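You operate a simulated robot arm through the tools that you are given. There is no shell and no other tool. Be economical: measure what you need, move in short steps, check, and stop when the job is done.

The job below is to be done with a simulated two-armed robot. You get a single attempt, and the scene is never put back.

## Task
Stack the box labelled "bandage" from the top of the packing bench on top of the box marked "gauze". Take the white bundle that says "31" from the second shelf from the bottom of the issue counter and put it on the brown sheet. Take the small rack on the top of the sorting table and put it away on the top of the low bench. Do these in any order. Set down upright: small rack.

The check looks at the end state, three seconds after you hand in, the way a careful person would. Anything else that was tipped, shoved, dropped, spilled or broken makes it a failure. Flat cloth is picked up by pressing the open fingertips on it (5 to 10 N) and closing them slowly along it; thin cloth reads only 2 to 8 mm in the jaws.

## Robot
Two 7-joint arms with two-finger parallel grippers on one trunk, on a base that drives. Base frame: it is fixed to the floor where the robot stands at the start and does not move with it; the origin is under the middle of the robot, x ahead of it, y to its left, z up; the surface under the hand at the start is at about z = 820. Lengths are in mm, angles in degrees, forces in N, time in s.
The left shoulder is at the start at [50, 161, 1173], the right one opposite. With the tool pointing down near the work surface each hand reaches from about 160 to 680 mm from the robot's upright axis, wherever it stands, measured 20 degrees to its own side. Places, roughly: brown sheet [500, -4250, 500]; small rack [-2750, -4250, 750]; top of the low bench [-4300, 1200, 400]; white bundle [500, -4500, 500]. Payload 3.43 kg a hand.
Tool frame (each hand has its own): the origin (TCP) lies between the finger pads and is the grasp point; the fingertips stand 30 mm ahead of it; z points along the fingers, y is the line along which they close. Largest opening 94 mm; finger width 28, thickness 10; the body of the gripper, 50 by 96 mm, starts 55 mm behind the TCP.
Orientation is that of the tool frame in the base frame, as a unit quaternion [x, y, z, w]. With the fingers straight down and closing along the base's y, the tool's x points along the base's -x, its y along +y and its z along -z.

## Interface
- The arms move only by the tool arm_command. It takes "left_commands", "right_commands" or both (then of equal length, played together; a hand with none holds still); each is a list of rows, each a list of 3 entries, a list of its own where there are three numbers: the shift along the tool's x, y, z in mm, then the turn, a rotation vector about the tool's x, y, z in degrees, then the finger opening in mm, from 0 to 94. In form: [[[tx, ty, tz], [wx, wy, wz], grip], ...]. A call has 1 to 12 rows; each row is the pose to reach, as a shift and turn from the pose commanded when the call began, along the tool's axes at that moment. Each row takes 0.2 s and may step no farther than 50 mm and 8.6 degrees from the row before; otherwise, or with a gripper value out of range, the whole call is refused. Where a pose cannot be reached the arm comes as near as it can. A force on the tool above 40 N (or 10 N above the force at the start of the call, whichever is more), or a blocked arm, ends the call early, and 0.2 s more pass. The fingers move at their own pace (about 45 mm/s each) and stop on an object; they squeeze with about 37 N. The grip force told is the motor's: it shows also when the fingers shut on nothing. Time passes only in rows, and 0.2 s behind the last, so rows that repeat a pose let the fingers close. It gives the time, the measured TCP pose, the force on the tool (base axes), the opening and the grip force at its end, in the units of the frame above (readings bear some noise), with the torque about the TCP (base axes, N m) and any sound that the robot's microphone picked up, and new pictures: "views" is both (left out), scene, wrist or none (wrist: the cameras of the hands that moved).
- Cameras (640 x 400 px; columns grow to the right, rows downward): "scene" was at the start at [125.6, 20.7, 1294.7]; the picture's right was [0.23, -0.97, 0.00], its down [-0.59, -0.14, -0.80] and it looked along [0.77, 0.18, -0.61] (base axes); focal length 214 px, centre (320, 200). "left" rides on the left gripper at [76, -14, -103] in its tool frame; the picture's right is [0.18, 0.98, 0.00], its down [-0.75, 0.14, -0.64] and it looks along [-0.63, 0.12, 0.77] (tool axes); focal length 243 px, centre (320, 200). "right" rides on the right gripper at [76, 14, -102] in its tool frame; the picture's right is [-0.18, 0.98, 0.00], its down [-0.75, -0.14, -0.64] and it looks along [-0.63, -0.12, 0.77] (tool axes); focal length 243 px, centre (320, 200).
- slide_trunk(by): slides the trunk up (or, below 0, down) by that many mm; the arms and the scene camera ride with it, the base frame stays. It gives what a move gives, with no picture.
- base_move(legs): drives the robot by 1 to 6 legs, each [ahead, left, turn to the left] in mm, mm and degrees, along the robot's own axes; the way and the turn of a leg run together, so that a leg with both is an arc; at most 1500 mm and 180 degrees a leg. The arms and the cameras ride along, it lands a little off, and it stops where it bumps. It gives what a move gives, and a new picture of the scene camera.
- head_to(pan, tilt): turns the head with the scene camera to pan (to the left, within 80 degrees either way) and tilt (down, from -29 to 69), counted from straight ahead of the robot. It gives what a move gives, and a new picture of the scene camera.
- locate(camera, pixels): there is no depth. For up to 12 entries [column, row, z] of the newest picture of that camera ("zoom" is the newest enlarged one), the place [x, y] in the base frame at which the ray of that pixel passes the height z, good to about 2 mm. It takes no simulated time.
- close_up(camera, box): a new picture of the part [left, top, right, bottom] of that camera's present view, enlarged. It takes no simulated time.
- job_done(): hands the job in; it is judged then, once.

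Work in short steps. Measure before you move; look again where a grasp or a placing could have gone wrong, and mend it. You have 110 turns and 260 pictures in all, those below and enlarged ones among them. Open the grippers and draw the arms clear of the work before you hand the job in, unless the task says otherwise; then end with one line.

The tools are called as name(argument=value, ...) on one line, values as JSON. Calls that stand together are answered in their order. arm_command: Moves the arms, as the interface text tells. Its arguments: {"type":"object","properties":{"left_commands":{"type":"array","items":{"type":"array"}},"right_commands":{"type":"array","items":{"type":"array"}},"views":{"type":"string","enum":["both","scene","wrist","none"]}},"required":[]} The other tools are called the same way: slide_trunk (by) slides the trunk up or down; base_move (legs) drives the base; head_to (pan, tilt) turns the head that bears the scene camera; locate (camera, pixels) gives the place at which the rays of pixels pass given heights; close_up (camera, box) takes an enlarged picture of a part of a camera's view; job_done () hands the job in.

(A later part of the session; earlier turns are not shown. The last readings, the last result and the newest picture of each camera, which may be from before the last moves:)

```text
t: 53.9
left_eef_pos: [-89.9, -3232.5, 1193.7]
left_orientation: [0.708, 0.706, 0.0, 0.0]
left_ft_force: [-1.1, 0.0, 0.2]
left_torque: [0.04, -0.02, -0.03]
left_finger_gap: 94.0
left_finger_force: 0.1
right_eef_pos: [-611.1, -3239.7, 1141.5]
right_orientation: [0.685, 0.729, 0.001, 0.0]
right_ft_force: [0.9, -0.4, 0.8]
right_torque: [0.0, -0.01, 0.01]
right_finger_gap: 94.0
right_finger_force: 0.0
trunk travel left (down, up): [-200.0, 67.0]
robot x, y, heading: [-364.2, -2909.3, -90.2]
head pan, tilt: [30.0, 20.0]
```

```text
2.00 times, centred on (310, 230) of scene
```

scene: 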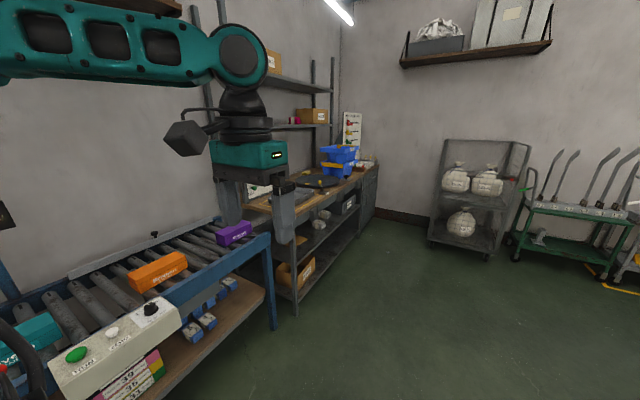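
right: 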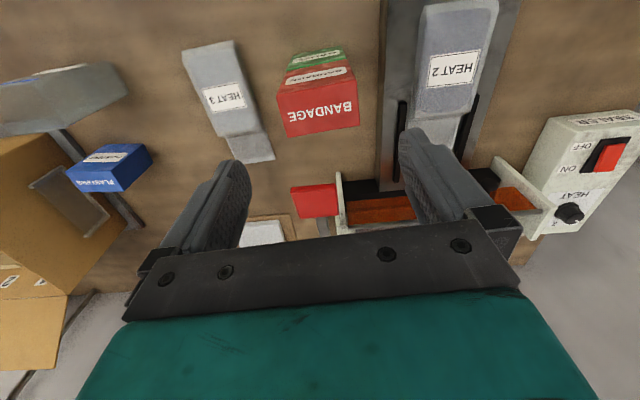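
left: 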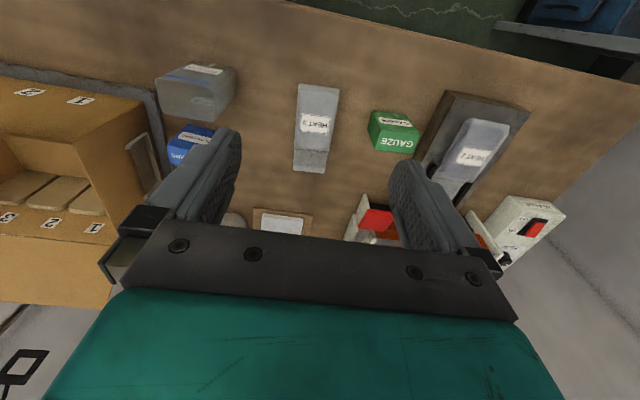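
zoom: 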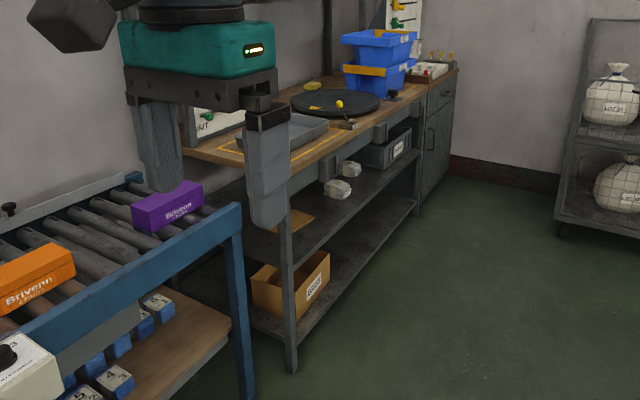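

The counter front is at x≈410. I drive along to y≈-4380 and turn to face it.

base_move(legs=[[1470, 0, 0], [0, 0, 90]])

head_to(pan=0, tilt=40)

```text
t: 65.1
left_eef_pos: [-48.0, -4104.6, 1193.0]
left_orientation: [-0.001, 1.0, 0.0, 0.0]
left_ft_force: [0.1, 0.7, -0.5]
left_torque: [-0.04, -0.01, 0.01]
left_finger_gap: 94.0
left_finger_force: 0.0
right_eef_pos: [-36.1, -4625.0, 1140.0]
right_orientation: [-0.034, 0.999, 0.0, -0.001]
right_ft_force: [0.1, 0.2, -1.4]
right_torque: [-0.01, -0.01, -0.01]
right_finger_gap: 94.1
right_finger_force: 0.0
trunk travel left (down, up): [-200.0, 67.0]
robot x, y, heading: [-369.6, -4379.2, -0.0]
head pan, tilt: [30.0, 20.0]
```

scene: 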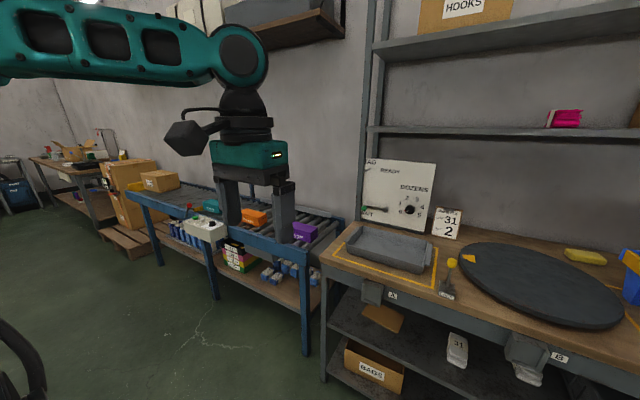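

```text
t: 66.0
left_eef_pos: [-49.3, -4104.1, 1193.5]
left_orientation: [0.0, 1.0, 0.0, 0.0]
left_ft_force: [-0.1, 0.4, 0.2]
left_torque: [0.02, -0.01, 0.01]
left_finger_gap: 94.2
left_finger_force: 0.0
right_eef_pos: [-36.4, -4625.7, 1141.6]
right_orientation: [-0.034, 0.999, 0.0, -0.001]
right_ft_force: [-0.7, 0.3, 0.4]
right_torque: [0.02, 0.01, -0.02]
right_finger_gap: 93.8
right_finger_force: 0.1
trunk travel left (down, up): [-200.0, 67.0]
robot x, y, heading: [-369.2, -4377.4, 0.3]
head pan, tilt: [0.0, 40.0]
```

scene: 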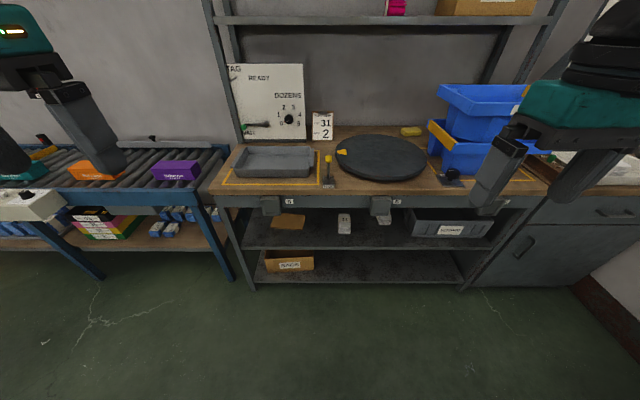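

The bundle "31" is at (345,223) and the brown sheet at (288,221) on the same shelf. I look closer and measure.

close_up(camera="scene", box=[230, 170, 422, 290])

locate(camera="scene", pixels=[[252, 290, 0], [464, 290, 0], [240, 249, 470], [470, 249, 470], [240, 249, 500], [220, 208, 850], [220, 190, 850], [345, 234, 500], [288, 228, 500], [262, 284, 150]])

```text
3.33 times, centred on (326, 230) of scene
```

zoom: 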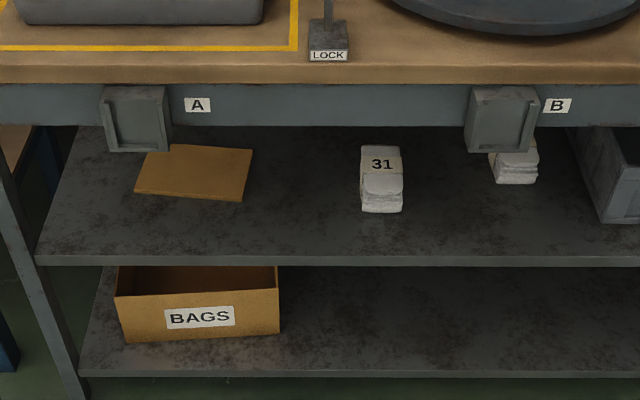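

```text
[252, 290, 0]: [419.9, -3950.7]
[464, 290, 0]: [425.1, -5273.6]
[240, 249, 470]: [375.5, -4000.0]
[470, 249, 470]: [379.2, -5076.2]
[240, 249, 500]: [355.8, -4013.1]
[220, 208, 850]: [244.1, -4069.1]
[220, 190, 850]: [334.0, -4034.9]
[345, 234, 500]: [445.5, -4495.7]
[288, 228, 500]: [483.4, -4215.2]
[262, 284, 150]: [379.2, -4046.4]
```

I take rays of key points at two heights now. Then I lower the trunk 200 mm and take them again, to find the true heights by parallax.

locate(camera="scene", pixels=[[338.6, 233.2, 450], [350.6, 233.6, 450], [270.5, 227.6, 450], [302.6, 230.3, 450], [305.6, 215, 450], [281.6, 213.2, 450], [338.6, 233.2, 500], [270.5, 227.6, 500], [302.6, 230.3, 500], [241.7, 249.5, 450], [265, 215.6, 750], [277.5, 196, 820]])

slide_trunk(by=-200)

close_up(camera="scene", box=[230, 130, 422, 250])

```text
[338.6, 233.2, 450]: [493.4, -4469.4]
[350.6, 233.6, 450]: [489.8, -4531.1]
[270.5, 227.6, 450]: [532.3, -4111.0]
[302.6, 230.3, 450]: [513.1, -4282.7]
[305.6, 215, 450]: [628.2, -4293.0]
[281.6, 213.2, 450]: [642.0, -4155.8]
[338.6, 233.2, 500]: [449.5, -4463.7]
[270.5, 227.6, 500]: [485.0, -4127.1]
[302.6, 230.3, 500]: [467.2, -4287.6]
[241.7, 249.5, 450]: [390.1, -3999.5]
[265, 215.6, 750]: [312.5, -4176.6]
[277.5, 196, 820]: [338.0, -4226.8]
```

```text
t: 68.2
left_eef_pos: [-48.7, -4104.9, 993.7]
left_orientation: [0.0, 1.0, 0.0, 0.0]
left_ft_force: [0.4, -0.5, -0.4]
left_torque: [-0.01, 0.03, -0.02]
left_finger_gap: 94.0
left_finger_force: 0.0
right_eef_pos: [-36.7, -4626.5, 941.5]
right_orientation: [-0.034, 0.999, -0.001, -0.001]
right_ft_force: [0.0, 0.2, 0.1]
right_torque: [0.02, 0.01, 0.02]
right_finger_gap: 93.6
right_finger_force: 0.1
trunk travel left (down, up): [0.0, 267.0]
robot x, y, heading: [-373.4, -4379.5, 0.4]
head pan, tilt: [0.0, 40.0]
```

```text
3.33 times, centred on (326, 190) of scene
```

zoom: 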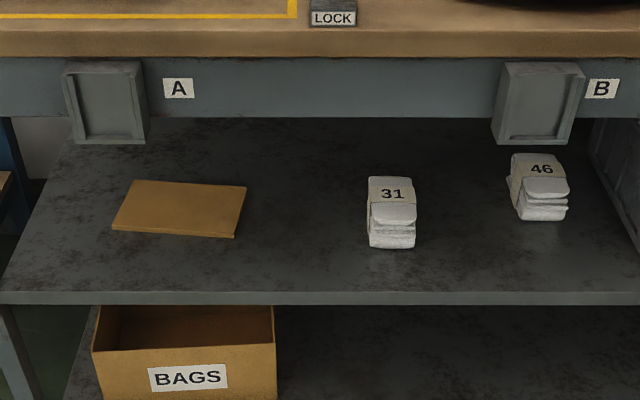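

locate(camera="zoom", pixels=[[370, 246, 450], [370, 246, 500], [414, 248, 450], [112, 230, 450], [112, 230, 500], [233, 237, 450], [233, 237, 500], [246, 187, 450], [133, 180, 450], [4, 302, 450], [75, 142, 750], [200, 57, 820]])

```text
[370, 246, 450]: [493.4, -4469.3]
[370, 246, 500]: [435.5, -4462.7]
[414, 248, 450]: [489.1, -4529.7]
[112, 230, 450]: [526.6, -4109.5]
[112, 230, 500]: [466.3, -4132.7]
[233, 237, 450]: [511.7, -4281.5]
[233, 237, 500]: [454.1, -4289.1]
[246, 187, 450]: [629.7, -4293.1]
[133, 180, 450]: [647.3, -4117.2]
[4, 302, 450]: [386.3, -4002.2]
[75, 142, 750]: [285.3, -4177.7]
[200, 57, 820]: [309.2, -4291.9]
```

Parallax gives shelf z≈450 with its front edge at x≈388. The counter lip is at x≈383, z≈783, and hanging bin A's bottom is at z≈698. The bundle front is at x≈492, y -4469…-4530, and the sheet spans x 512–645, y -4110…-4290. I prepare the left hand in free space, pitched to 30° below horizontal and lowered.

arm_command(left_commands=[[[0, -15, 35], [0, -6, 0], 94], [[-5, -30, 72], [0, -12, 0], 94], [[-10, -45, 110], [0, -18, 0], 94], [[-15, -60, 148], [0, -24, 0], 94], [[-20, -75, 186], [0, -30, 0], 94], [[-27, -90, 224], [0, -36, 0], 94], [[-35, -105, 262], [0, -42, 0], 94], [[-43, -120, 300], [0, -48, 0], 94], [[-52, -135, 338], [0, -54, 0], 94], [[-60, -150, 370], [0, -60, 0], 94], [[-68, -165, 402], [0, -60, 0], 94], [[-75, -175, 430], [0, -60, 0], 94]])

```text
t: 70.8
left_eef_pos: [47.0, -4163.0, 728.5]
left_orientation: [-0.001, 0.866, 0.0, 0.5]
left_ft_force: [0.0, 0.3, -0.9]
left_torque: [-0.01, 0.05, -0.02]
left_finger_gap: 93.9
left_finger_force: 0.0
left hand out of reach, approached as far as the arm can: row 4, 5, 6, 7, 8, 9, 10, 11, 12
right_eef_pos: [-36.7, -4626.2, 941.5]
right_orientation: [-0.034, 0.999, 0.0, 0.0]
right_ft_force: [0.1, -0.4, 0.2]
right_torque: [0.01, 0.04, 0.03]
right_finger_gap: 94.1
right_finger_force: 0.0
trunk travel left (down, up): [0.0, 267.0]
robot x, y, heading: [-369.0, -4378.8, 0.0]
head pan, tilt: [0.0, 40.0]
```

scene: 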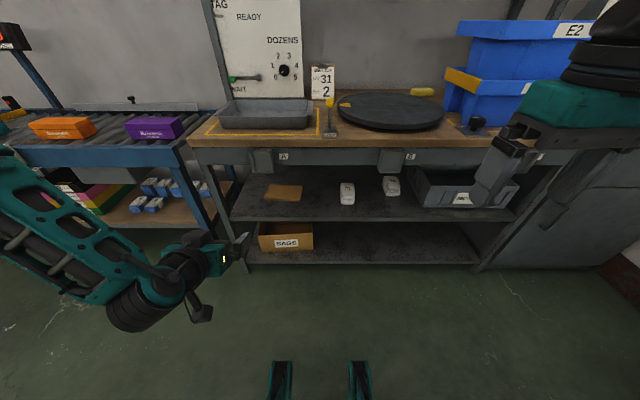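
left: 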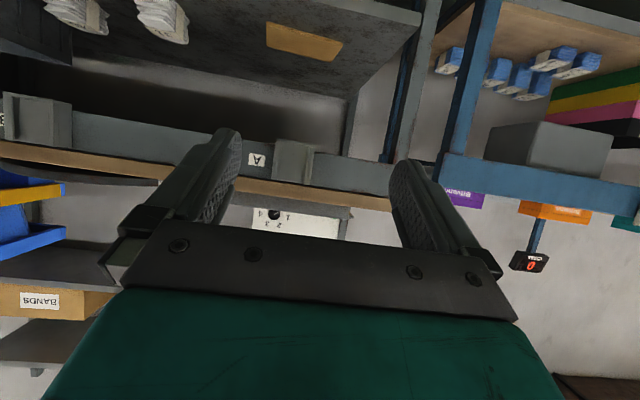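

The pitch works, but the wrist camera is now on the underside, which is bad over a shelf. I try rolling the hand 180° in free space to bring the camera on top.

arm_command(left_commands=[[[0, 0, 0], [0, 0, 8.5], 94], [[0, 0, 0], [0, 0, 17], 94], [[0, 0, 0], [0, 0, 25.5], 94], [[0, 0, 0], [0, 0, 34], 94], [[0, 0, 0], [0, 0, 42.5], 94], [[0, 0, 0], [0, 0, 51], 94], [[0, 0, 0], [0, 0, 59.5], 94], [[0, 0, 0], [0, 0, 68], 94], [[0, 0, 0], [0, 0, 76.5], 94], [[0, 0, 0], [0, 0, 85], 94], [[0, 0, 0], [0, 0, 90], 94]], views="none")

```text
t: 73.2
left_eef_pos: [45.0, -4164.3, 729.3]
left_orientation: [0.612, 0.612, 0.355, 0.353]
left_ft_force: [0.4, 0.4, -0.4]
left_torque: [-0.04, 0.03, 0.02]
left_finger_gap: 94.0
left_finger_force: 0.1
right_eef_pos: [-36.4, -4625.4, 940.9]
right_orientation: [-0.035, 0.999, 0.001, 0.0]
right_ft_force: [0.0, 0.1, -0.5]
right_torque: [0.03, 0.01, -0.03]
right_finger_gap: 93.9
right_finger_force: 0.1
trunk travel left (down, up): [0.0, 267.0]
robot x, y, heading: [-368.8, -4375.9, 0.2]
head pan, tilt: [0.0, 40.0]
```

It rolled 90° without trouble, so I continue the other 90°.

arm_command(left_commands=[[[0, 0, 0], [0, 0, 8.5], 94], [[0, 0, 0], [0, 0, 17], 94], [[0, 0, 0], [0, 0, 25.5], 94], [[0, 0, 0], [0, 0, 34], 94], [[0, 0, 0], [0, 0, 42.5], 94], [[0, 0, 0], [0, 0, 51], 94], [[0, 0, 0], [0, 0, 59.5], 94], [[0, 0, 0], [0, 0, 68], 94], [[0, 0, 0], [0, 0, 76.5], 94], [[0, 0, 0], [0, 0, 85], 94], [[0, 0, 0], [0, 0, 90], 94]])

```text
t: 75.6
left_eef_pos: [44.9, -4163.8, 730.2]
left_orientation: [0.866, -0.001, 0.5, 0.0]
left_ft_force: [0.4, 0.0, 0.3]
left_torque: [0.01, 0.01, -0.02]
left_finger_gap: 93.9
left_finger_force: 0.0
right_eef_pos: [-37.6, -4625.2, 942.7]
right_orientation: [-0.034, 0.999, 0.001, 0.0]
right_ft_force: [0.0, -0.5, 0.2]
right_torque: [-0.01, 0.01, 0.0]
right_finger_gap: 94.0
right_finger_force: 0.0
trunk travel left (down, up): [0.0, 267.0]
robot x, y, heading: [-369.9, -4376.6, -0.1]
head pan, tilt: [0.0, 40.0]
```

scene: 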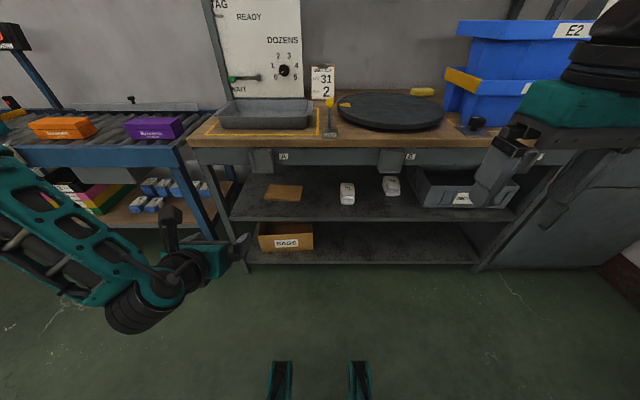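
left: 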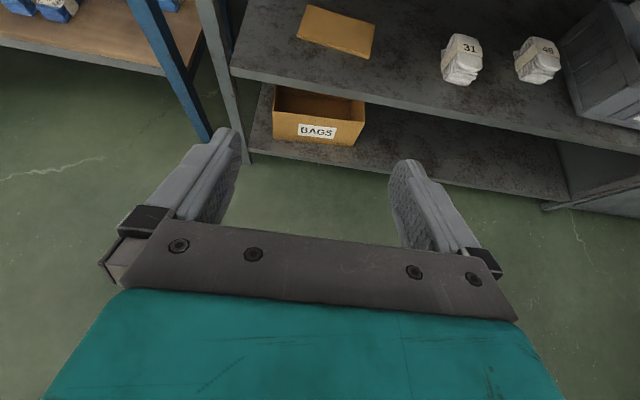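

The camera is on top now, and it sees both items: bundle "31" at (461,58) and the sheet at (337,30). I lower the hand to z≈560 in front of the shelf.

arm_command(left_commands=[[[-38, 0, 22], [0, 0, 0], 94], [[-77, 0, 44], [0, 0, 0], 94], [[-115, 0, 66], [0, 0, 0], 94], [[-147, 0, 85], [0, 0, 0], 94], [[-147, 0, 85], [0, 0, 0], 94]], views="none")

base_move(legs=[[0, -185, 0], [180, 0, 0]])

```text
t: 76.8
left_eef_pos: [55.0, -4105.7, 693.5]
left_orientation: [0.866, 0.001, 0.5, 0.0]
left_ft_force: [0.2, -0.1, 0.1]
left_torque: [0.01, -0.01, 0.01]
left_finger_gap: 94.1
left_finger_force: 0.0
left hand out of reach, approached as far as the arm can: row 1, 2, 3, 4, 5
right_eef_pos: [-36.7, -4625.1, 941.4]
right_orientation: [-0.033, 0.999, 0.0, -0.001]
right_ft_force: [0.0, 0.3, 0.3]
right_torque: [0.03, 0.0, 0.01]
right_finger_gap: 94.1
right_finger_force: 0.1
trunk travel left (down, up): [0.0, 267.0]
robot x, y, heading: [-365.8, -4377.5, 0.2]
head pan, tilt: [0.0, 40.0]
```

```text
t: 80.1
left_eef_pos: [236.7, -4287.0, 694.8]
left_orientation: [0.866, 0.0, 0.5, 0.001]
left_ft_force: [1.0, 0.0, 0.6]
left_torque: [-0.01, -0.01, -0.01]
left_finger_gap: 94.0
left_finger_force: 0.1
right_eef_pos: [144.0, -4809.2, 941.1]
right_orientation: [-0.033, 0.999, -0.001, -0.001]
right_ft_force: [0.5, -0.5, 0.3]
right_torque: [-0.01, 0.0, 0.03]
right_finger_gap: 94.1
right_finger_force: 0.1
trunk travel left (down, up): [0.0, 267.0]
robot x, y, heading: [-188.8, -4560.9, 0.2]
head pan, tilt: [0.0, 40.0]
```

scene: 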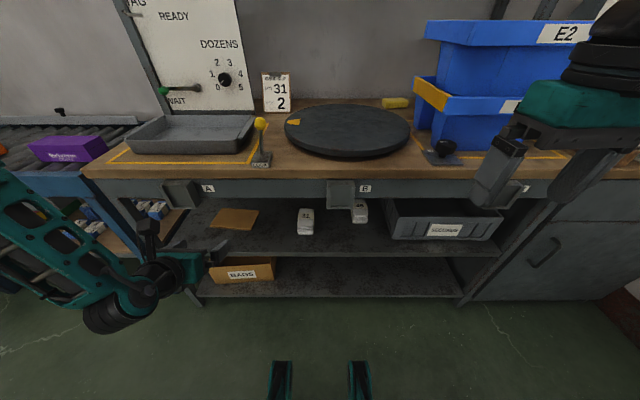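

The arm is too folded at this closeness. I extend it forward while lowering and shifting right, staying in front of the counter.

arm_command(left_commands=[[[-9, 14, 22], [0, 0, 0], 94], [[-18, 29, 43], [0, 0, 0], 94], [[-27, 43, 65], [0, 0, 0], 94], [[-36, 57, 87], [0, 0, 0], 94], [[-45, 71, 108], [0, 0, 0], 94], [[-54, 86, 130], [0, 0, 0], 94], [[-63, 100, 152], [0, 0, 0], 94], [[-63, 100, 152], [0, 0, 0], 94]])

```text
t: 81.9
left_eef_pos: [303.9, -4308.8, 704.2]
left_orientation: [0.866, 0.001, 0.499, -0.001]
left_ft_force: [0.4, 0.1, 0.9]
left_torque: [-0.03, -0.03, -0.04]
left_finger_gap: 94.0
left_finger_force: 0.0
left hand out of reach, approached as far as the arm can: row 1, 2, 3, 4, 5, 6, 7, 8
right_eef_pos: [143.4, -4807.6, 941.3]
right_orientation: [-0.034, 0.999, -0.001, 0.0]
right_ft_force: [0.1, -0.4, 0.0]
right_torque: [-0.01, -0.01, -0.02]
right_finger_gap: 94.0
right_finger_force: 0.1
trunk travel left (down, up): [0.0, 267.0]
robot x, y, heading: [-188.3, -4556.1, 0.2]
head pan, tilt: [0.0, 40.0]
```

scene: 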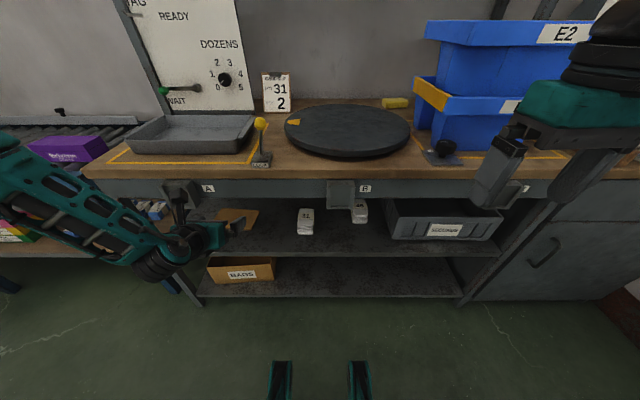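
left: 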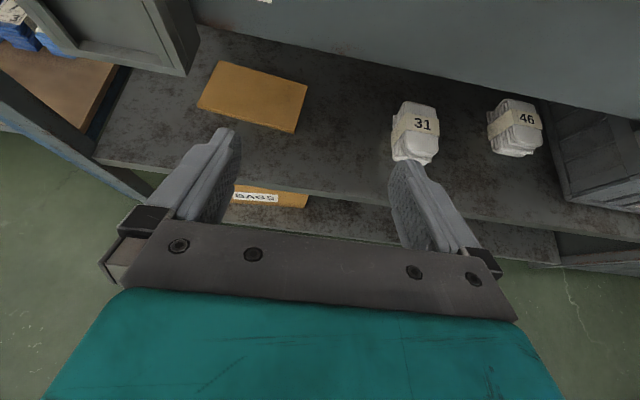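

The arm is folded too tightly here. I back the base off 200 mm and try extended forward and down.

base_move(legs=[[-200, 0, 0]])

arm_command(left_commands=[[[20, 20, 35], [0, 0, 0], 94], [[40, 40, 69], [0, 0, 0], 94], [[50, 60, 87], [0, 0, 0], 94], [[20, 60, 104], [0, 0, 0], 94], [[-10, 60, 121], [0, 0, 0], 94], [[-40, 60, 138], [0, 0, 0], 94], [[-60, 60, 160], [0, 0, 0], 94], [[-60, 60, 160], [0, 0, 0], 94]])

```text
t: 83.5
left_eef_pos: [104.6, -4309.3, 703.6]
left_orientation: [0.867, 0.0, 0.499, 0.0]
left_ft_force: [0.7, -0.9, -0.1]
left_torque: [0.0, -0.01, 0.04]
left_finger_gap: 93.8
left_finger_force: 0.0
right_eef_pos: [-56.1, -4808.8, 941.0]
right_orientation: [-0.033, 0.999, 0.0, 0.0]
right_ft_force: [0.0, -0.3, 0.6]
right_torque: [0.01, 0.01, 0.01]
right_finger_gap: 94.1
right_finger_force: 0.0
trunk travel left (down, up): [0.0, 267.0]
robot x, y, heading: [-387.2, -4560.9, 0.1]
head pan, tilt: [0.0, 40.0]
```

scene: 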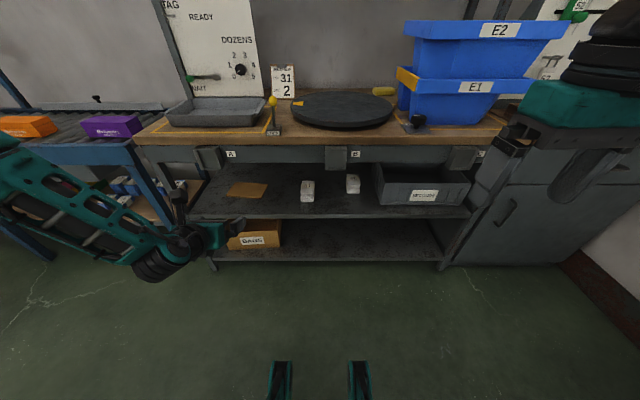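

```text
t: 85.3
left_eef_pos: [163.0, -4304.1, 715.1]
left_orientation: [0.866, 0.0, 0.5, 0.001]
left_ft_force: [0.4, 1.3, 0.7]
left_torque: [0.03, -0.02, 0.02]
left_finger_gap: 93.9
left_finger_force: 0.0
left hand out of reach, approached as far as the arm can: row 1, 2, 3, 4, 5, 6, 7, 8
right_eef_pos: [-55.6, -4808.7, 941.0]
right_orientation: [-0.033, 0.999, 0.0, 0.0]
right_ft_force: [0.1, 1.1, 0.5]
right_torque: [-0.03, -0.01, -0.02]
right_finger_gap: 93.9
right_finger_force: 0.1
trunk travel left (down, up): [0.0, 267.0]
robot x, y, heading: [-390.1, -4559.9, 0.1]
head pan, tilt: [0.0, 40.0]
```

scene: 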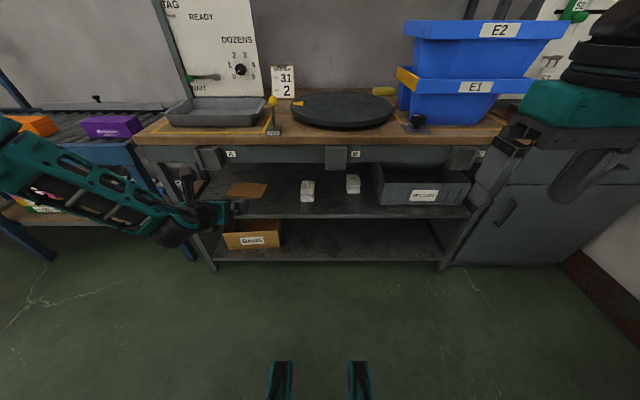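
left: 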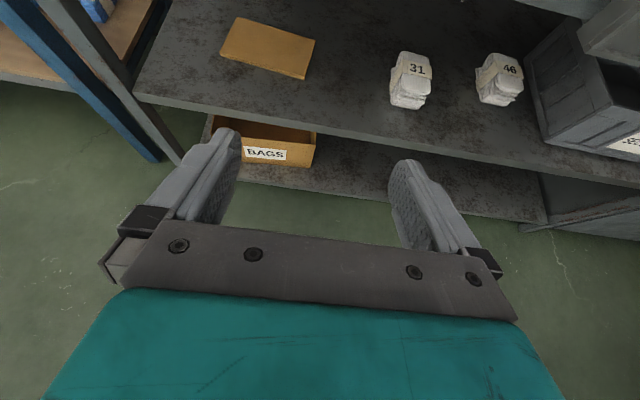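

The hand is sliding along a wrist-limit surface at this pitch. I steepen to about 55° below horizontal and try lowering again.

arm_command(left_commands=[[[0, 0, 0], [0, -8, 0], 94], [[0, 0, 0], [0, -16, 0], 94], [[0, 0, 0], [0, -25, 0], 94], [[-35, 10, 20], [0, -25, 0], 94], [[-69, 30, 40], [0, -25, 0], 94], [[-104, 50, 60], [0, -25, 0], 94], [[-130, 70, 75], [0, -25, 0], 94], [[-130, 70, 75], [0, -25, 0], 94]], views="none")

```text
refused: row 3 steps farther than a row can; nothing moved
```

arm_command(left_commands=[[[0, 0, 0], [0, -8.4, 0], 94], [[0, 0, 0], [0, -16.8, 0], 94], [[0, 0, 0], [0, -25, 0], 94], [[-35, 10, 20], [0, -25, 0], 94], [[-69, 30, 40], [0, -25, 0], 94], [[-104, 50, 60], [0, -25, 0], 94], [[-130, 70, 75], [0, -25, 0], 94], [[-130, 70, 75], [0, -25, 0], 94]], views="scene")

```text
t: 87.1
left_eef_pos: [125.1, -4315.6, 668.7]
left_orientation: [0.954, 0.0, 0.3, 0.001]
left_ft_force: [-0.5, 0.7, -0.4]
left_torque: [-0.01, -0.02, 0.0]
left_finger_gap: 94.0
left_finger_force: 0.2
left hand out of reach, approached as far as the arm can: row 4, 5, 6, 7, 8
right_eef_pos: [-55.7, -4808.3, 941.2]
right_orientation: [-0.033, 0.999, 0.0, -0.001]
right_ft_force: [0.2, -0.2, -0.8]
right_torque: [0.02, -0.01, 0.07]
right_finger_gap: 94.1
right_finger_force: 0.0
trunk travel left (down, up): [0.0, 267.0]
robot x, y, heading: [-387.4, -4558.3, 0.0]
head pan, tilt: [0.0, 40.0]
```

scene: 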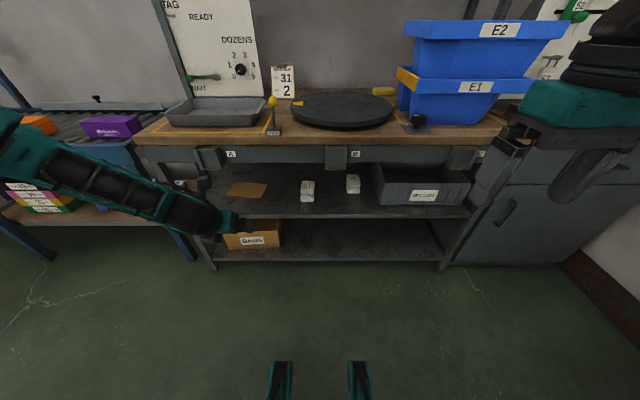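

I look at the left arm itself to see what limits it.

head_to(pan=50, tilt=50)

```text
t: 88.3
left_eef_pos: [125.6, -4316.9, 668.4]
left_orientation: [0.954, 0.0, 0.3, 0.001]
left_ft_force: [0.4, -0.3, 0.3]
left_torque: [0.02, 0.01, 0.01]
left_finger_gap: 93.8
left_finger_force: 0.0
right_eef_pos: [-56.1, -4807.6, 940.8]
right_orientation: [-0.033, 0.999, 0.0, 0.0]
right_ft_force: [0.5, 0.3, -0.2]
right_torque: [-0.02, 0.01, -0.01]
right_finger_gap: 94.0
right_finger_force: 0.0
trunk travel left (down, up): [0.0, 267.0]
robot x, y, heading: [-386.5, -4556.1, 0.2]
head pan, tilt: [50.0, 50.0]
```

scene: 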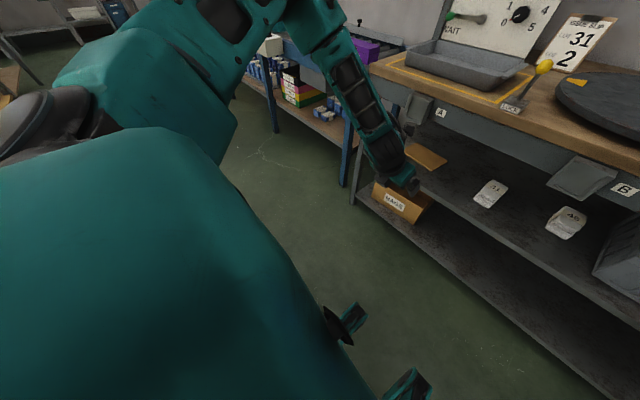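

The elbow sits high, so the forearm points steeply down. The hand probably can't bend past straight, which means the arm must be stretched further out to get low. I move forward and in line with the shoulder first, then down.

arm_command(left_commands=[[[25, 20, 18], [0, 0, 0], 94], [[51, 40, 36], [0, 0, 0], 94], [[77, 60, 54], [0, 0, 0], 94], [[102, 81, 71], [0, 0, 0], 94], [[102, 81, 71], [0, 0, 0], 94], [[78, 81, 106], [0, 0, 0], 94], [[54, 81, 140], [0, 0, 0], 94], [[30, 81, 175], [0, 0, 0], 94], [[6, 81, 209], [0, 0, 0], 94], [[6, 81, 209], [0, 0, 0], 94]], views="scene")

```text
t: 90.5
left_eef_pos: [149.5, -4308.4, 678.2]
left_orientation: [0.954, -0.001, 0.3, 0.001]
left_ft_force: [-0.1, 0.4, -0.3]
left_torque: [0.01, -0.01, 0.02]
left_finger_gap: 94.0
left_finger_force: 0.0
left hand out of reach, approached as far as the arm can: row 1, 2, 3, 4, 5, 6, 7, 8, 9, 10
right_eef_pos: [-55.0, -4808.7, 941.7]
right_orientation: [-0.033, 0.999, 0.0, 0.0]
right_ft_force: [0.1, 0.3, -0.1]
right_torque: [0.01, 0.03, 0.0]
right_finger_gap: 94.0
right_finger_force: 0.1
trunk travel left (down, up): [0.0, 267.0]
robot x, y, heading: [-387.4, -4558.4, -0.3]
head pan, tilt: [50.0, 50.0]
```

scene: 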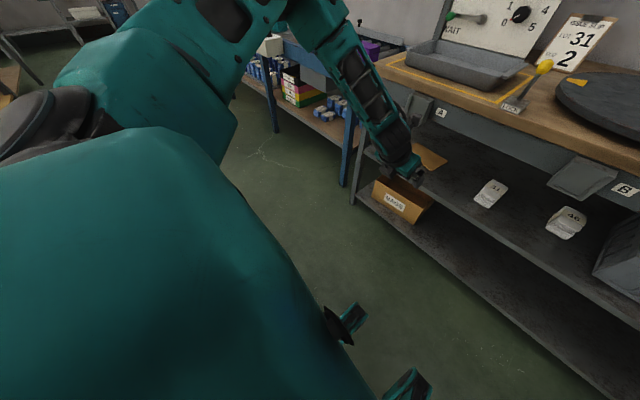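

I suspect the wrist is pinned at "straight" with the wrong bend side. I test this by swinging the hand out to the left, around the forearm axis, then up and back to forward, so the wrist bends the other way.

arm_command(left_commands=[[[0, 0, 0], [8.5, 0, 0], 94], [[0, 0, 0], [17, 0, 0], 94], [[0, 0, 0], [25.5, 0, 0], 94], [[0, 0, 0], [34, 0, 0], 94], [[0, 0, 0], [42, 0, 0], 94], [[0, 0, 0], [42, 0, 0], 94]], views="none")

```text
t: 91.9
left_eef_pos: [106.0, -4239.4, 753.6]
left_orientation: [0.89, 0.108, 0.28, -0.342]
left_ft_force: [-0.7, -0.7, 0.3]
left_torque: [-0.01, -0.01, 0.04]
left_finger_gap: 93.9
left_finger_force: 0.0
left hand out of reach, approached as far as the arm can: row 1, 2, 3, 4, 5, 6
right_eef_pos: [-55.5, -4807.7, 941.6]
right_orientation: [-0.034, 0.999, -0.001, 0.0]
right_ft_force: [-0.5, -0.1, -0.3]
right_torque: [0.02, 0.01, 0.02]
right_finger_gap: 94.1
right_finger_force: 0.0
trunk travel left (down, up): [0.0, 267.0]
robot x, y, heading: [-387.2, -4562.4, -0.2]
head pan, tilt: [50.0, 50.0]
```

Pointing left made it worse, so pointing to the right of the robot should free it. I swing the other way as a test.

arm_command(left_commands=[[[0, 0, 0], [-8.5, 0, 0], 94], [[0, 0, 0], [-17, 0, 0], 94], [[0, 0, 0], [-25.5, 0, 0], 94], [[0, 0, 0], [-34, 0, 0], 94], [[0, 0, 0], [-42, 0, 0], 94], [[0, 0, 0], [-50, 0, 0], 94], [[0, 0, 0], [-58, 0, 0], 94], [[0, 0, 0], [-66, 0, 0], 94], [[0, 0, 0], [-74, 0, 0], 94], [[0, 0, 0], [-82, 0, 0], 94]], views="none")

```text
t: 94.1
left_eef_pos: [104.4, -4238.8, 751.0]
left_orientation: [0.896, -0.102, 0.281, 0.327]
left_ft_force: [-0.1, -0.3, 0.9]
left_torque: [0.01, 0.01, -0.01]
left_finger_gap: 93.9
left_finger_force: 0.0
right_eef_pos: [-56.0, -4808.6, 941.2]
right_orientation: [-0.034, 0.999, 0.0, 0.0]
right_ft_force: [0.3, -0.2, 0.5]
right_torque: [-0.01, -0.02, 0.04]
right_finger_gap: 94.0
right_finger_force: 0.0
trunk travel left (down, up): [0.0, 267.0]
robot x, y, heading: [-389.9, -4561.0, 0.2]
head pan, tilt: [50.0, 50.0]
```

No limit that way. Now I test lowering by 250 mm in this inward-pointing posture.

arm_command(left_commands=[[[-15, -18, 37], [0, 0, 0], 94], [[-31, -36, 74], [0, 0, 0], 94], [[-46, -54, 111], [0, 0, 0], 94], [[-62, -72, 148], [0, 0, 0], 94], [[-77, -90, 185], [0, 0, 0], 94], [[-93, -108, 222], [0, 0, 0], 94], [[-93, -108, 222], [0, 0, 0], 94]], views="both")

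```text
t: 95.7
left_eef_pos: [100.2, -4290.4, 664.3]
left_orientation: [0.896, -0.104, 0.282, 0.327]
left_ft_force: [-0.5, 0.3, 0.4]
left_torque: [0.01, -0.02, 0.01]
left_finger_gap: 94.0
left_finger_force: 0.1
left hand out of reach, approached as far as the arm can: row 2, 3, 4, 5, 6, 7
right_eef_pos: [-55.9, -4807.9, 941.6]
right_orientation: [-0.033, 0.999, 0.0, 0.0]
right_ft_force: [0.3, 0.4, 0.0]
right_torque: [-0.02, -0.01, -0.04]
right_finger_gap: 93.8
right_finger_force: 0.1
trunk travel left (down, up): [0.0, 267.0]
robot x, y, heading: [-388.5, -4561.9, -0.1]
head pan, tilt: [50.0, 50.0]
```

scene: 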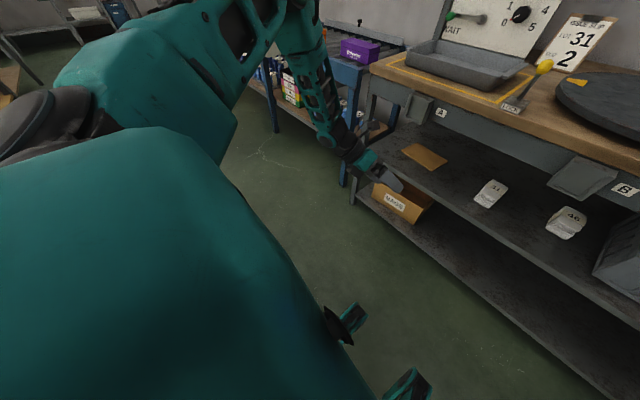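
left: 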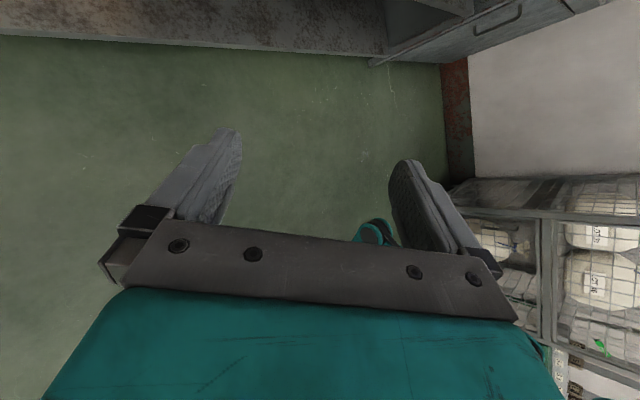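

The limit is at z≈664 again, whatever the pointing direction. I test the right arm, still tool-down, to see how low it can go.

arm_command(right_commands=[[[-20, 0, 40], [0, 0, 0], 94], [[-40, 0, 80], [0, 0, 0], 94], [[-60, 0, 120], [0, 0, 0], 94], [[-80, 0, 160], [0, 0, 0], 94], [[-100, 0, 205], [0, 0, 0], 94], [[-100, 0, 250], [0, 0, 0], 94], [[-100, 0, 295], [0, 0, 0], 94], [[-100, 0, 340], [0, 0, 0], 94], [[-100, 0, 385], [0, 0, 0], 94], [[-100, 0, 430], [0, 0, 0], 94], [[-100, 0, 470], [0, 0, 0], 94], [[-100, 0, 470], [0, 0, 0], 94]], views="none")

head_to(pan=-40, tilt=45)

```text
t: 98.3
left_eef_pos: [100.2, -4289.8, 665.0]
left_orientation: [0.897, -0.102, 0.282, 0.326]
left_ft_force: [1.3, 0.2, 0.0]
left_torque: [-0.01, 0.01, 0.03]
left_finger_gap: 93.6
left_finger_force: 0.1
right_eef_pos: [43.7, -4801.1, 470.4]
right_orientation: [-0.033, 0.999, 0.001, 0.001]
right_ft_force: [0.4, 0.3, -0.5]
right_torque: [0.03, -0.01, -0.01]
right_finger_gap: 93.9
right_finger_force: 0.0
trunk travel left (down, up): [0.0, 267.0]
robot x, y, heading: [-387.8, -4560.3, 0.2]
head pan, tilt: [50.0, 50.0]
```

```text
t: 100.0
left_eef_pos: [101.2, -4289.9, 666.5]
left_orientation: [0.896, -0.103, 0.282, 0.326]
left_ft_force: [-0.3, -0.1, -0.9]
left_torque: [0.0, 0.03, 0.03]
left_finger_gap: 93.9
left_finger_force: 0.1
right_eef_pos: [43.6, -4800.8, 472.6]
right_orientation: [-0.033, 0.999, 0.0, 0.0]
right_ft_force: [-0.7, -0.1, 1.2]
right_torque: [-0.01, 0.01, 0.02]
right_finger_gap: 93.9
right_finger_force: 0.0
trunk travel left (down, up): [0.0, 267.0]
robot x, y, heading: [-387.7, -4555.6, 0.0]
head pan, tilt: [-40.0, 45.0]
```

scene: 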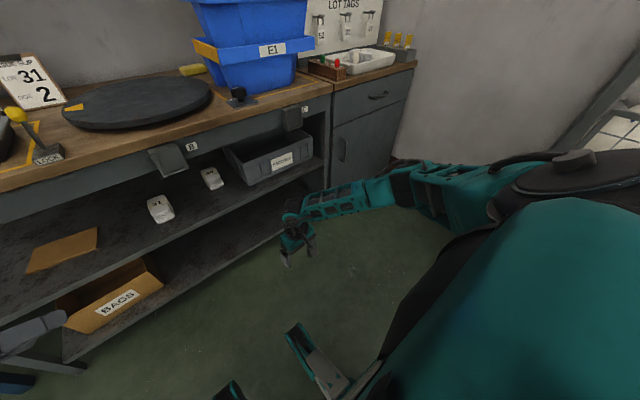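

The right arm reaches z=470 with a nearly horizontal forearm, so the order matters: low first, then pitch. I now pitch the right hand up 50° there, raising it slightly.

arm_command(right_commands=[[[0, 0, -15], [0, -8.4, 0], 94], [[0, 0, -30], [0, -16.8, 0], 94], [[0, 0, -45], [0, -25.2, 0], 94], [[0, 0, -60], [0, -33.6, 0], 94], [[0, 0, -70], [0, -42, 0], 94], [[0, 0, -70], [0, -50, 0], 94], [[0, 0, -70], [0, -50, 0], 94]], views="both")

```text
t: 101.6
left_eef_pos: [100.2, -4290.3, 665.5]
left_orientation: [0.897, -0.103, 0.281, 0.326]
left_ft_force: [0.5, 0.3, -0.6]
left_torque: [-0.05, 0.03, -0.01]
left_finger_gap: 94.0
left_finger_force: 0.0
right_eef_pos: [44.1, -4802.1, 532.3]
right_orientation: [-0.033, 0.958, 0.011, 0.286]
right_ft_force: [0.1, -0.4, -0.4]
right_torque: [-0.01, 0.03, 0.02]
right_finger_gap: 93.9
right_finger_force: 0.1
right hand out of reach, approached as far as the arm can: row 5, 6, 7
trunk travel left (down, up): [0.0, 267.0]
robot x, y, heading: [-386.7, -4558.6, 0.2]
head pan, tilt: [-40.0, 45.0]
```

scene: 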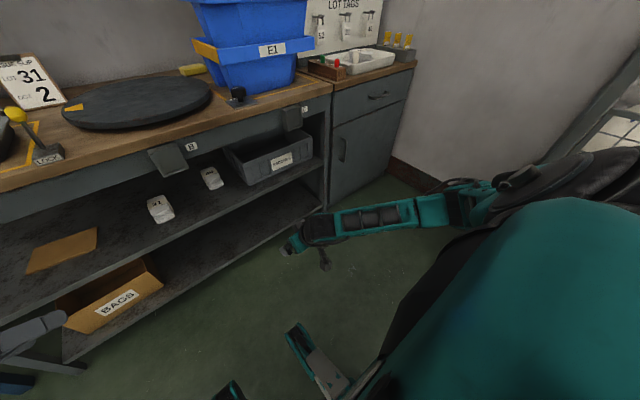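
right: 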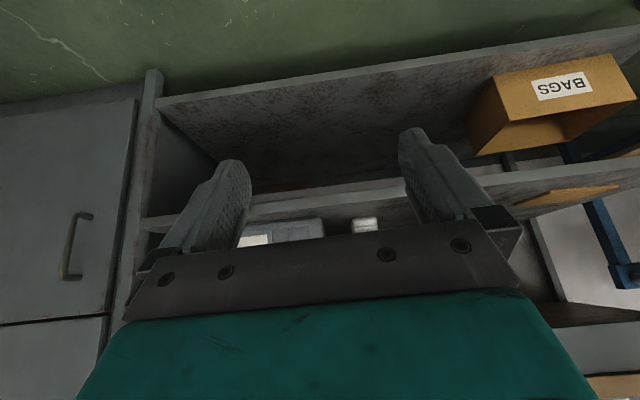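

The right wrist stops at about 57° below horizontal when pointing straight ahead. I test whether pointing to the robot's right (heading -50°, 40° below horizontal) is reachable at this low height.

arm_command(right_commands=[[[0, 0, 0], [4.7, -2.3, 5.4], 94], [[0, 0, 0], [9.5, -4.5, 10.7], 94], [[0, 0, 0], [14.2, -6.8, 16.1], 94], [[0, 0, 0], [19, -9.1, 21.4], 94], [[0, 0, 0], [23.7, -11.4, 26.8], 94], [[0, 0, 0], [28.5, -13.6, 32.1], 94], [[0, 0, 0], [33.2, -15.9, 37.5], 94], [[0, 0, 0], [33.2, -15.9, 37.5], 94]], views="scene")

```text
t: 103.4
left_eef_pos: [102.0, -4290.3, 666.6]
left_orientation: [0.896, -0.103, 0.282, 0.326]
left_ft_force: [-0.6, -0.1, 0.3]
left_torque: [0.03, 0.0, -0.02]
left_finger_gap: 94.3
left_finger_force: 0.1
right_eef_pos: [44.1, -4802.6, 532.1]
right_orientation: [-0.032, 0.957, 0.012, 0.287]
right_ft_force: [-0.1, 0.4, 0.4]
right_torque: [-0.02, 0.0, 0.03]
right_finger_gap: 94.3
right_finger_force: 0.0
right hand out of reach, approached as far as the arm can: row 1, 2, 3, 4, 5, 6, 7, 8
trunk travel left (down, up): [0.0, 267.0]
robot x, y, heading: [-389.5, -4558.9, -0.1]
head pan, tilt: [-40.0, 45.0]
```

scene: 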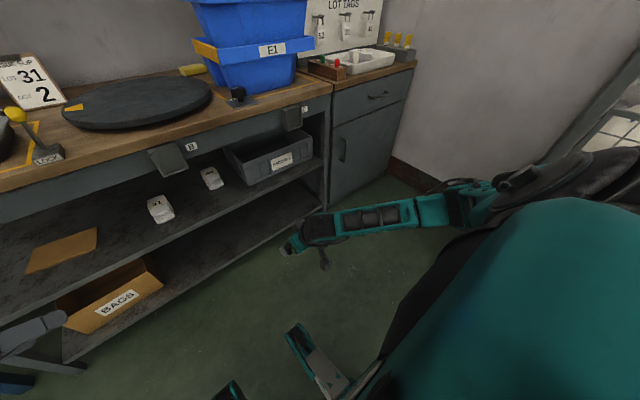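

That didn't budge. I try the mirror direction, pointing inward to the robot's left.

arm_command(right_commands=[[[0, 0, 0], [-4.7, -2.3, -5.4], 94], [[0, 0, 0], [-9.5, -4.5, -10.7], 94], [[0, 0, 0], [-14.2, -6.8, -16.1], 94], [[0, 0, 0], [-19, -9.1, -21.4], 94], [[0, 0, 0], [-23.7, -11.4, -26.8], 94], [[0, 0, 0], [-28.5, -13.6, -32.1], 94], [[0, 0, 0], [-33.2, -15.9, -37.5], 94], [[0, 0, 0], [-33.2, -15.9, -37.5], 94]], views="scene")

```text
t: 105.2
left_eef_pos: [99.9, -4290.4, 665.6]
left_orientation: [0.896, -0.103, 0.282, 0.326]
left_ft_force: [-0.6, -0.1, 0.1]
left_torque: [-0.02, -0.02, 0.02]
left_finger_gap: 94.3
left_finger_force: 0.1
right_eef_pos: [44.1, -4801.7, 531.9]
right_orientation: [-0.411, 0.807, 0.191, 0.378]
right_ft_force: [-0.4, 1.3, -0.1]
right_torque: [0.0, 0.0, 0.0]
right_finger_gap: 93.9
right_finger_force: 0.1
trunk travel left (down, up): [0.0, 267.0]
robot x, y, heading: [-389.1, -4558.5, 0.2]
head pan, tilt: [-40.0, 45.0]
```

scene: 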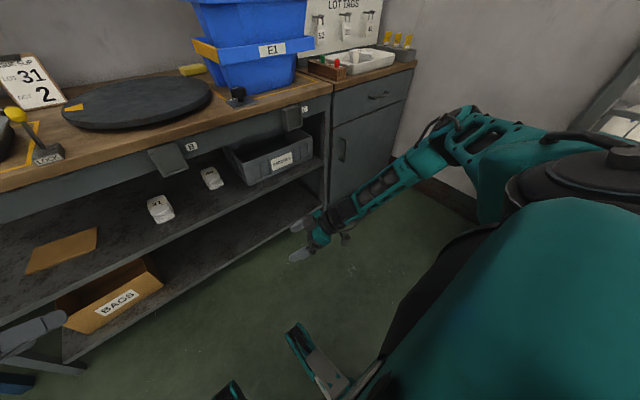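

Pointing inward works at low height, with the elbow swung out to the right. I carry the hand forward and inward in this posture, to see how far the reach goes.

arm_command(right_commands=[[[-22, 2, 29], [0, 0, 0], 94], [[-43, 5, 58], [0, 0, 0], 94], [[-65, 7, 87], [0, 0, 0], 94], [[-87, 9, 116], [0, 0, 0], 94], [[-108, 12, 145], [0, 0, 0], 94], [[-130, 14, 174], [0, 0, 0], 94], [[-130, 14, 174], [0, 0, 0], 94]], views="scene")

```text
t: 106.8
left_eef_pos: [102.3, -4289.6, 665.0]
left_orientation: [0.897, -0.103, 0.282, 0.326]
left_ft_force: [-1.5, 0.3, 0.0]
left_torque: [-0.01, 0.0, 0.02]
left_finger_gap: 94.1
left_finger_force: 0.1
right_eef_pos: [162.0, -4617.8, 520.0]
right_orientation: [-0.409, 0.807, 0.191, 0.38]
right_ft_force: [-0.2, 0.1, 0.2]
right_torque: [-0.01, -0.02, 0.0]
right_finger_gap: 93.9
right_finger_force: 0.1
trunk travel left (down, up): [0.0, 267.0]
robot x, y, heading: [-389.5, -4557.1, -0.2]
head pan, tilt: [-40.0, 45.0]
```

scene: 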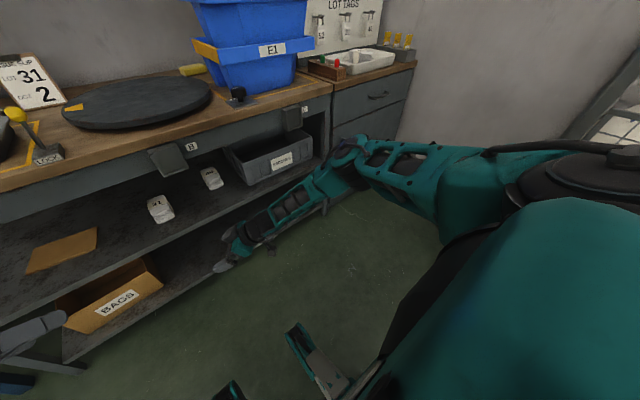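

That was freely reached. Now I yaw the hand back toward straight ahead in steps, to find how much inward heading is needed.

arm_command(right_commands=[[[0, 0, 0], [6.1, 0, 5.1], 94], [[0, 0, 0], [12.2, 0, 10.2], 94], [[0, 0, 0], [18.4, 0, 15.3], 94], [[0, 0, 0], [24.5, 0, 20.5], 94], [[0, 0, 0], [30.7, 0, 25.6], 94], [[0, 0, 0], [36.8, 0, 30.7], 94], [[0, 0, 0], [36.8, 0, 30.7], 94]], views="scene")

```text
t: 108.4
left_eef_pos: [101.5, -4290.8, 665.6]
left_orientation: [0.896, -0.102, 0.282, 0.326]
left_ft_force: [-1.0, 0.5, 0.0]
left_torque: [0.01, 0.01, -0.01]
left_finger_gap: 94.1
left_finger_force: 0.0
right_eef_pos: [155.0, -4626.2, 512.4]
right_orientation: [-0.219, 0.877, 0.105, 0.415]
right_ft_force: [0.3, -1.0, -0.5]
right_torque: [0.02, 0.03, -0.01]
right_finger_gap: 94.0
right_finger_force: 0.0
right hand out of reach, approached as far as the arm can: row 4, 5, 6, 7
trunk travel left (down, up): [0.0, 267.0]
robot x, y, heading: [-387.0, -4556.8, -0.2]
head pan, tilt: [-40.0, 45.0]
```

scene: 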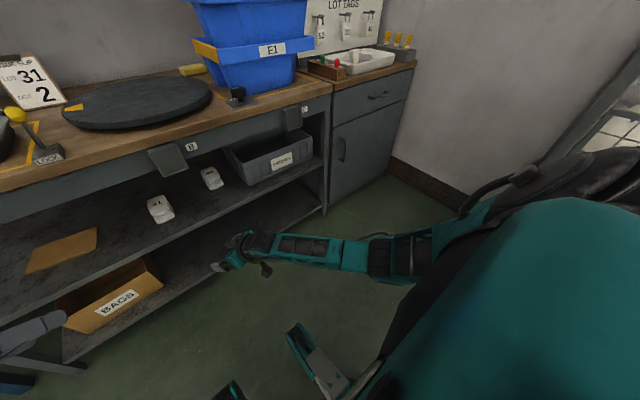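

Heading 28° inward, 39° below horizontal is reachable at z=512. I try extending 80 mm further along the pointing direction and 20 mm lower.

arm_command(right_commands=[[[-12, 0, 25], [0, 0, 0], 94], [[-23, 0, 50], [0, 0, 0], 94], [[-35, 0, 74], [0, 0, 0], 94], [[-35, 0, 74], [0, 0, 0], 94]], views="none")

```text
t: 109.4
left_eef_pos: [100.5, -4290.8, 664.1]
left_orientation: [0.896, -0.103, 0.282, 0.326]
left_ft_force: [-0.1, -0.3, -0.3]
left_torque: [0.03, -0.02, 0.02]
left_finger_gap: 93.8
left_finger_force: 0.1
right_eef_pos: [225.8, -4588.6, 493.5]
right_orientation: [-0.219, 0.877, 0.105, 0.415]
right_ft_force: [0.1, 0.2, -1.0]
right_torque: [-0.02, 0.0, -0.01]
right_finger_gap: 94.1
right_finger_force: 0.1
trunk travel left (down, up): [0.0, 267.0]
robot x, y, heading: [-387.9, -4560.4, 0.1]
head pan, tilt: [-40.0, 45.0]
```

Freely reached: the right hand is at rel (614,-28), z 493, so this posture will do with the base turned to heading -28°. I first raise and retract the left arm out of the way.

arm_command(left_commands=[[[2, 32, -31], [0, 0, 0], 94], [[4, 63, -61], [0, 0, 0], 94], [[6, 95, -92], [0, 0, 0], 94], [[9, 126, -123], [0, 0, 0], 94], [[11, 158, -153], [0, 0, 0], 94], [[13, 189, -184], [0, 0, 0], 94], [[15, 221, -215], [0, 0, 0], 94], [[17, 252, -245], [0, 0, 0], 94], [[19, 284, -276], [0, 0, 0], 94], [[19, 284, -276], [0, 0, 0], 94]], views="none")

head_to(pan=28, tilt=40)

```text
t: 111.6
left_eef_pos: [-112.6, -4329.1, 998.7]
left_orientation: [0.897, -0.102, 0.282, 0.325]
left_ft_force: [0.2, 0.4, -0.1]
left_torque: [0.0, 0.01, -0.04]
left_finger_gap: 93.8
left_finger_force: 0.0
right_eef_pos: [227.0, -4589.5, 494.4]
right_orientation: [-0.219, 0.877, 0.106, 0.415]
right_ft_force: [-0.9, -0.8, -0.1]
right_torque: [0.0, -0.02, 0.01]
right_finger_gap: 94.0
right_finger_force: 0.1
trunk travel left (down, up): [0.0, 267.0]
robot x, y, heading: [-391.2, -4560.4, 0.0]
head pan, tilt: [-40.0, 45.0]
```

```text
t: 113.0
left_eef_pos: [-111.7, -4329.8, 998.3]
left_orientation: [0.897, -0.102, 0.282, 0.325]
left_ft_force: [0.3, 0.2, -0.4]
left_torque: [-0.02, 0.0, -0.01]
left_finger_gap: 94.1
left_finger_force: 0.0
right_eef_pos: [227.8, -4589.5, 493.6]
right_orientation: [-0.219, 0.877, 0.106, 0.415]
right_ft_force: [0.0, -0.9, 0.2]
right_torque: [0.0, 0.01, 0.04]
right_finger_gap: 93.9
right_finger_force: 0.1
trunk travel left (down, up): [0.0, 267.0]
robot x, y, heading: [-389.6, -4559.9, 0.1]
head pan, tilt: [28.0, 40.0]
```

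scene: 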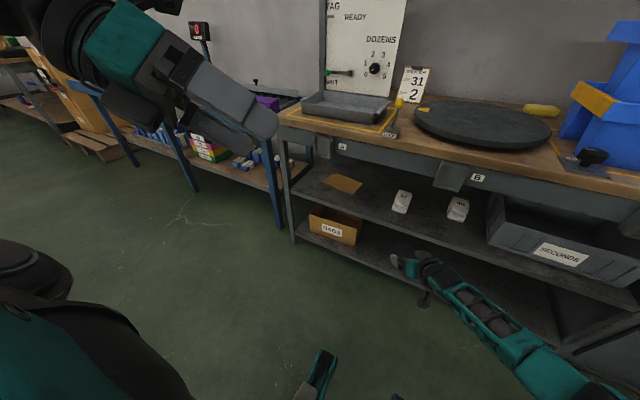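

The posture is low and clear. I turn the base -28° and shift so the hand faces the bundle from outside the shelf.

base_move(legs=[[0, 0, -28], [-7, 418, 0]])

```text
t: 118.6
left_eef_pos: [153.7, -4110.6, 998.5]
left_orientation: [0.846, -0.314, 0.195, 0.384]
left_ft_force: [-0.1, 0.2, -0.1]
left_torque: [-0.01, 0.0, 0.01]
left_finger_gap: 94.1
left_finger_force: 0.2
right_eef_pos: [331.4, -4496.0, 493.9]
right_orientation: [-0.002, 0.904, 0.003, 0.428]
right_ft_force: [0.5, -0.7, -0.6]
right_torque: [0.03, 0.01, 0.01]
right_finger_gap: 94.1
right_finger_force: 0.1
trunk travel left (down, up): [0.0, 267.0]
robot x, y, heading: [-200.1, -4185.0, -27.6]
head pan, tilt: [28.0, 40.0]
```

scene: 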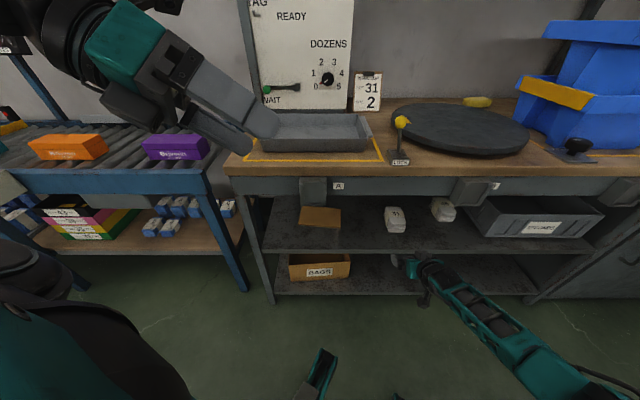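

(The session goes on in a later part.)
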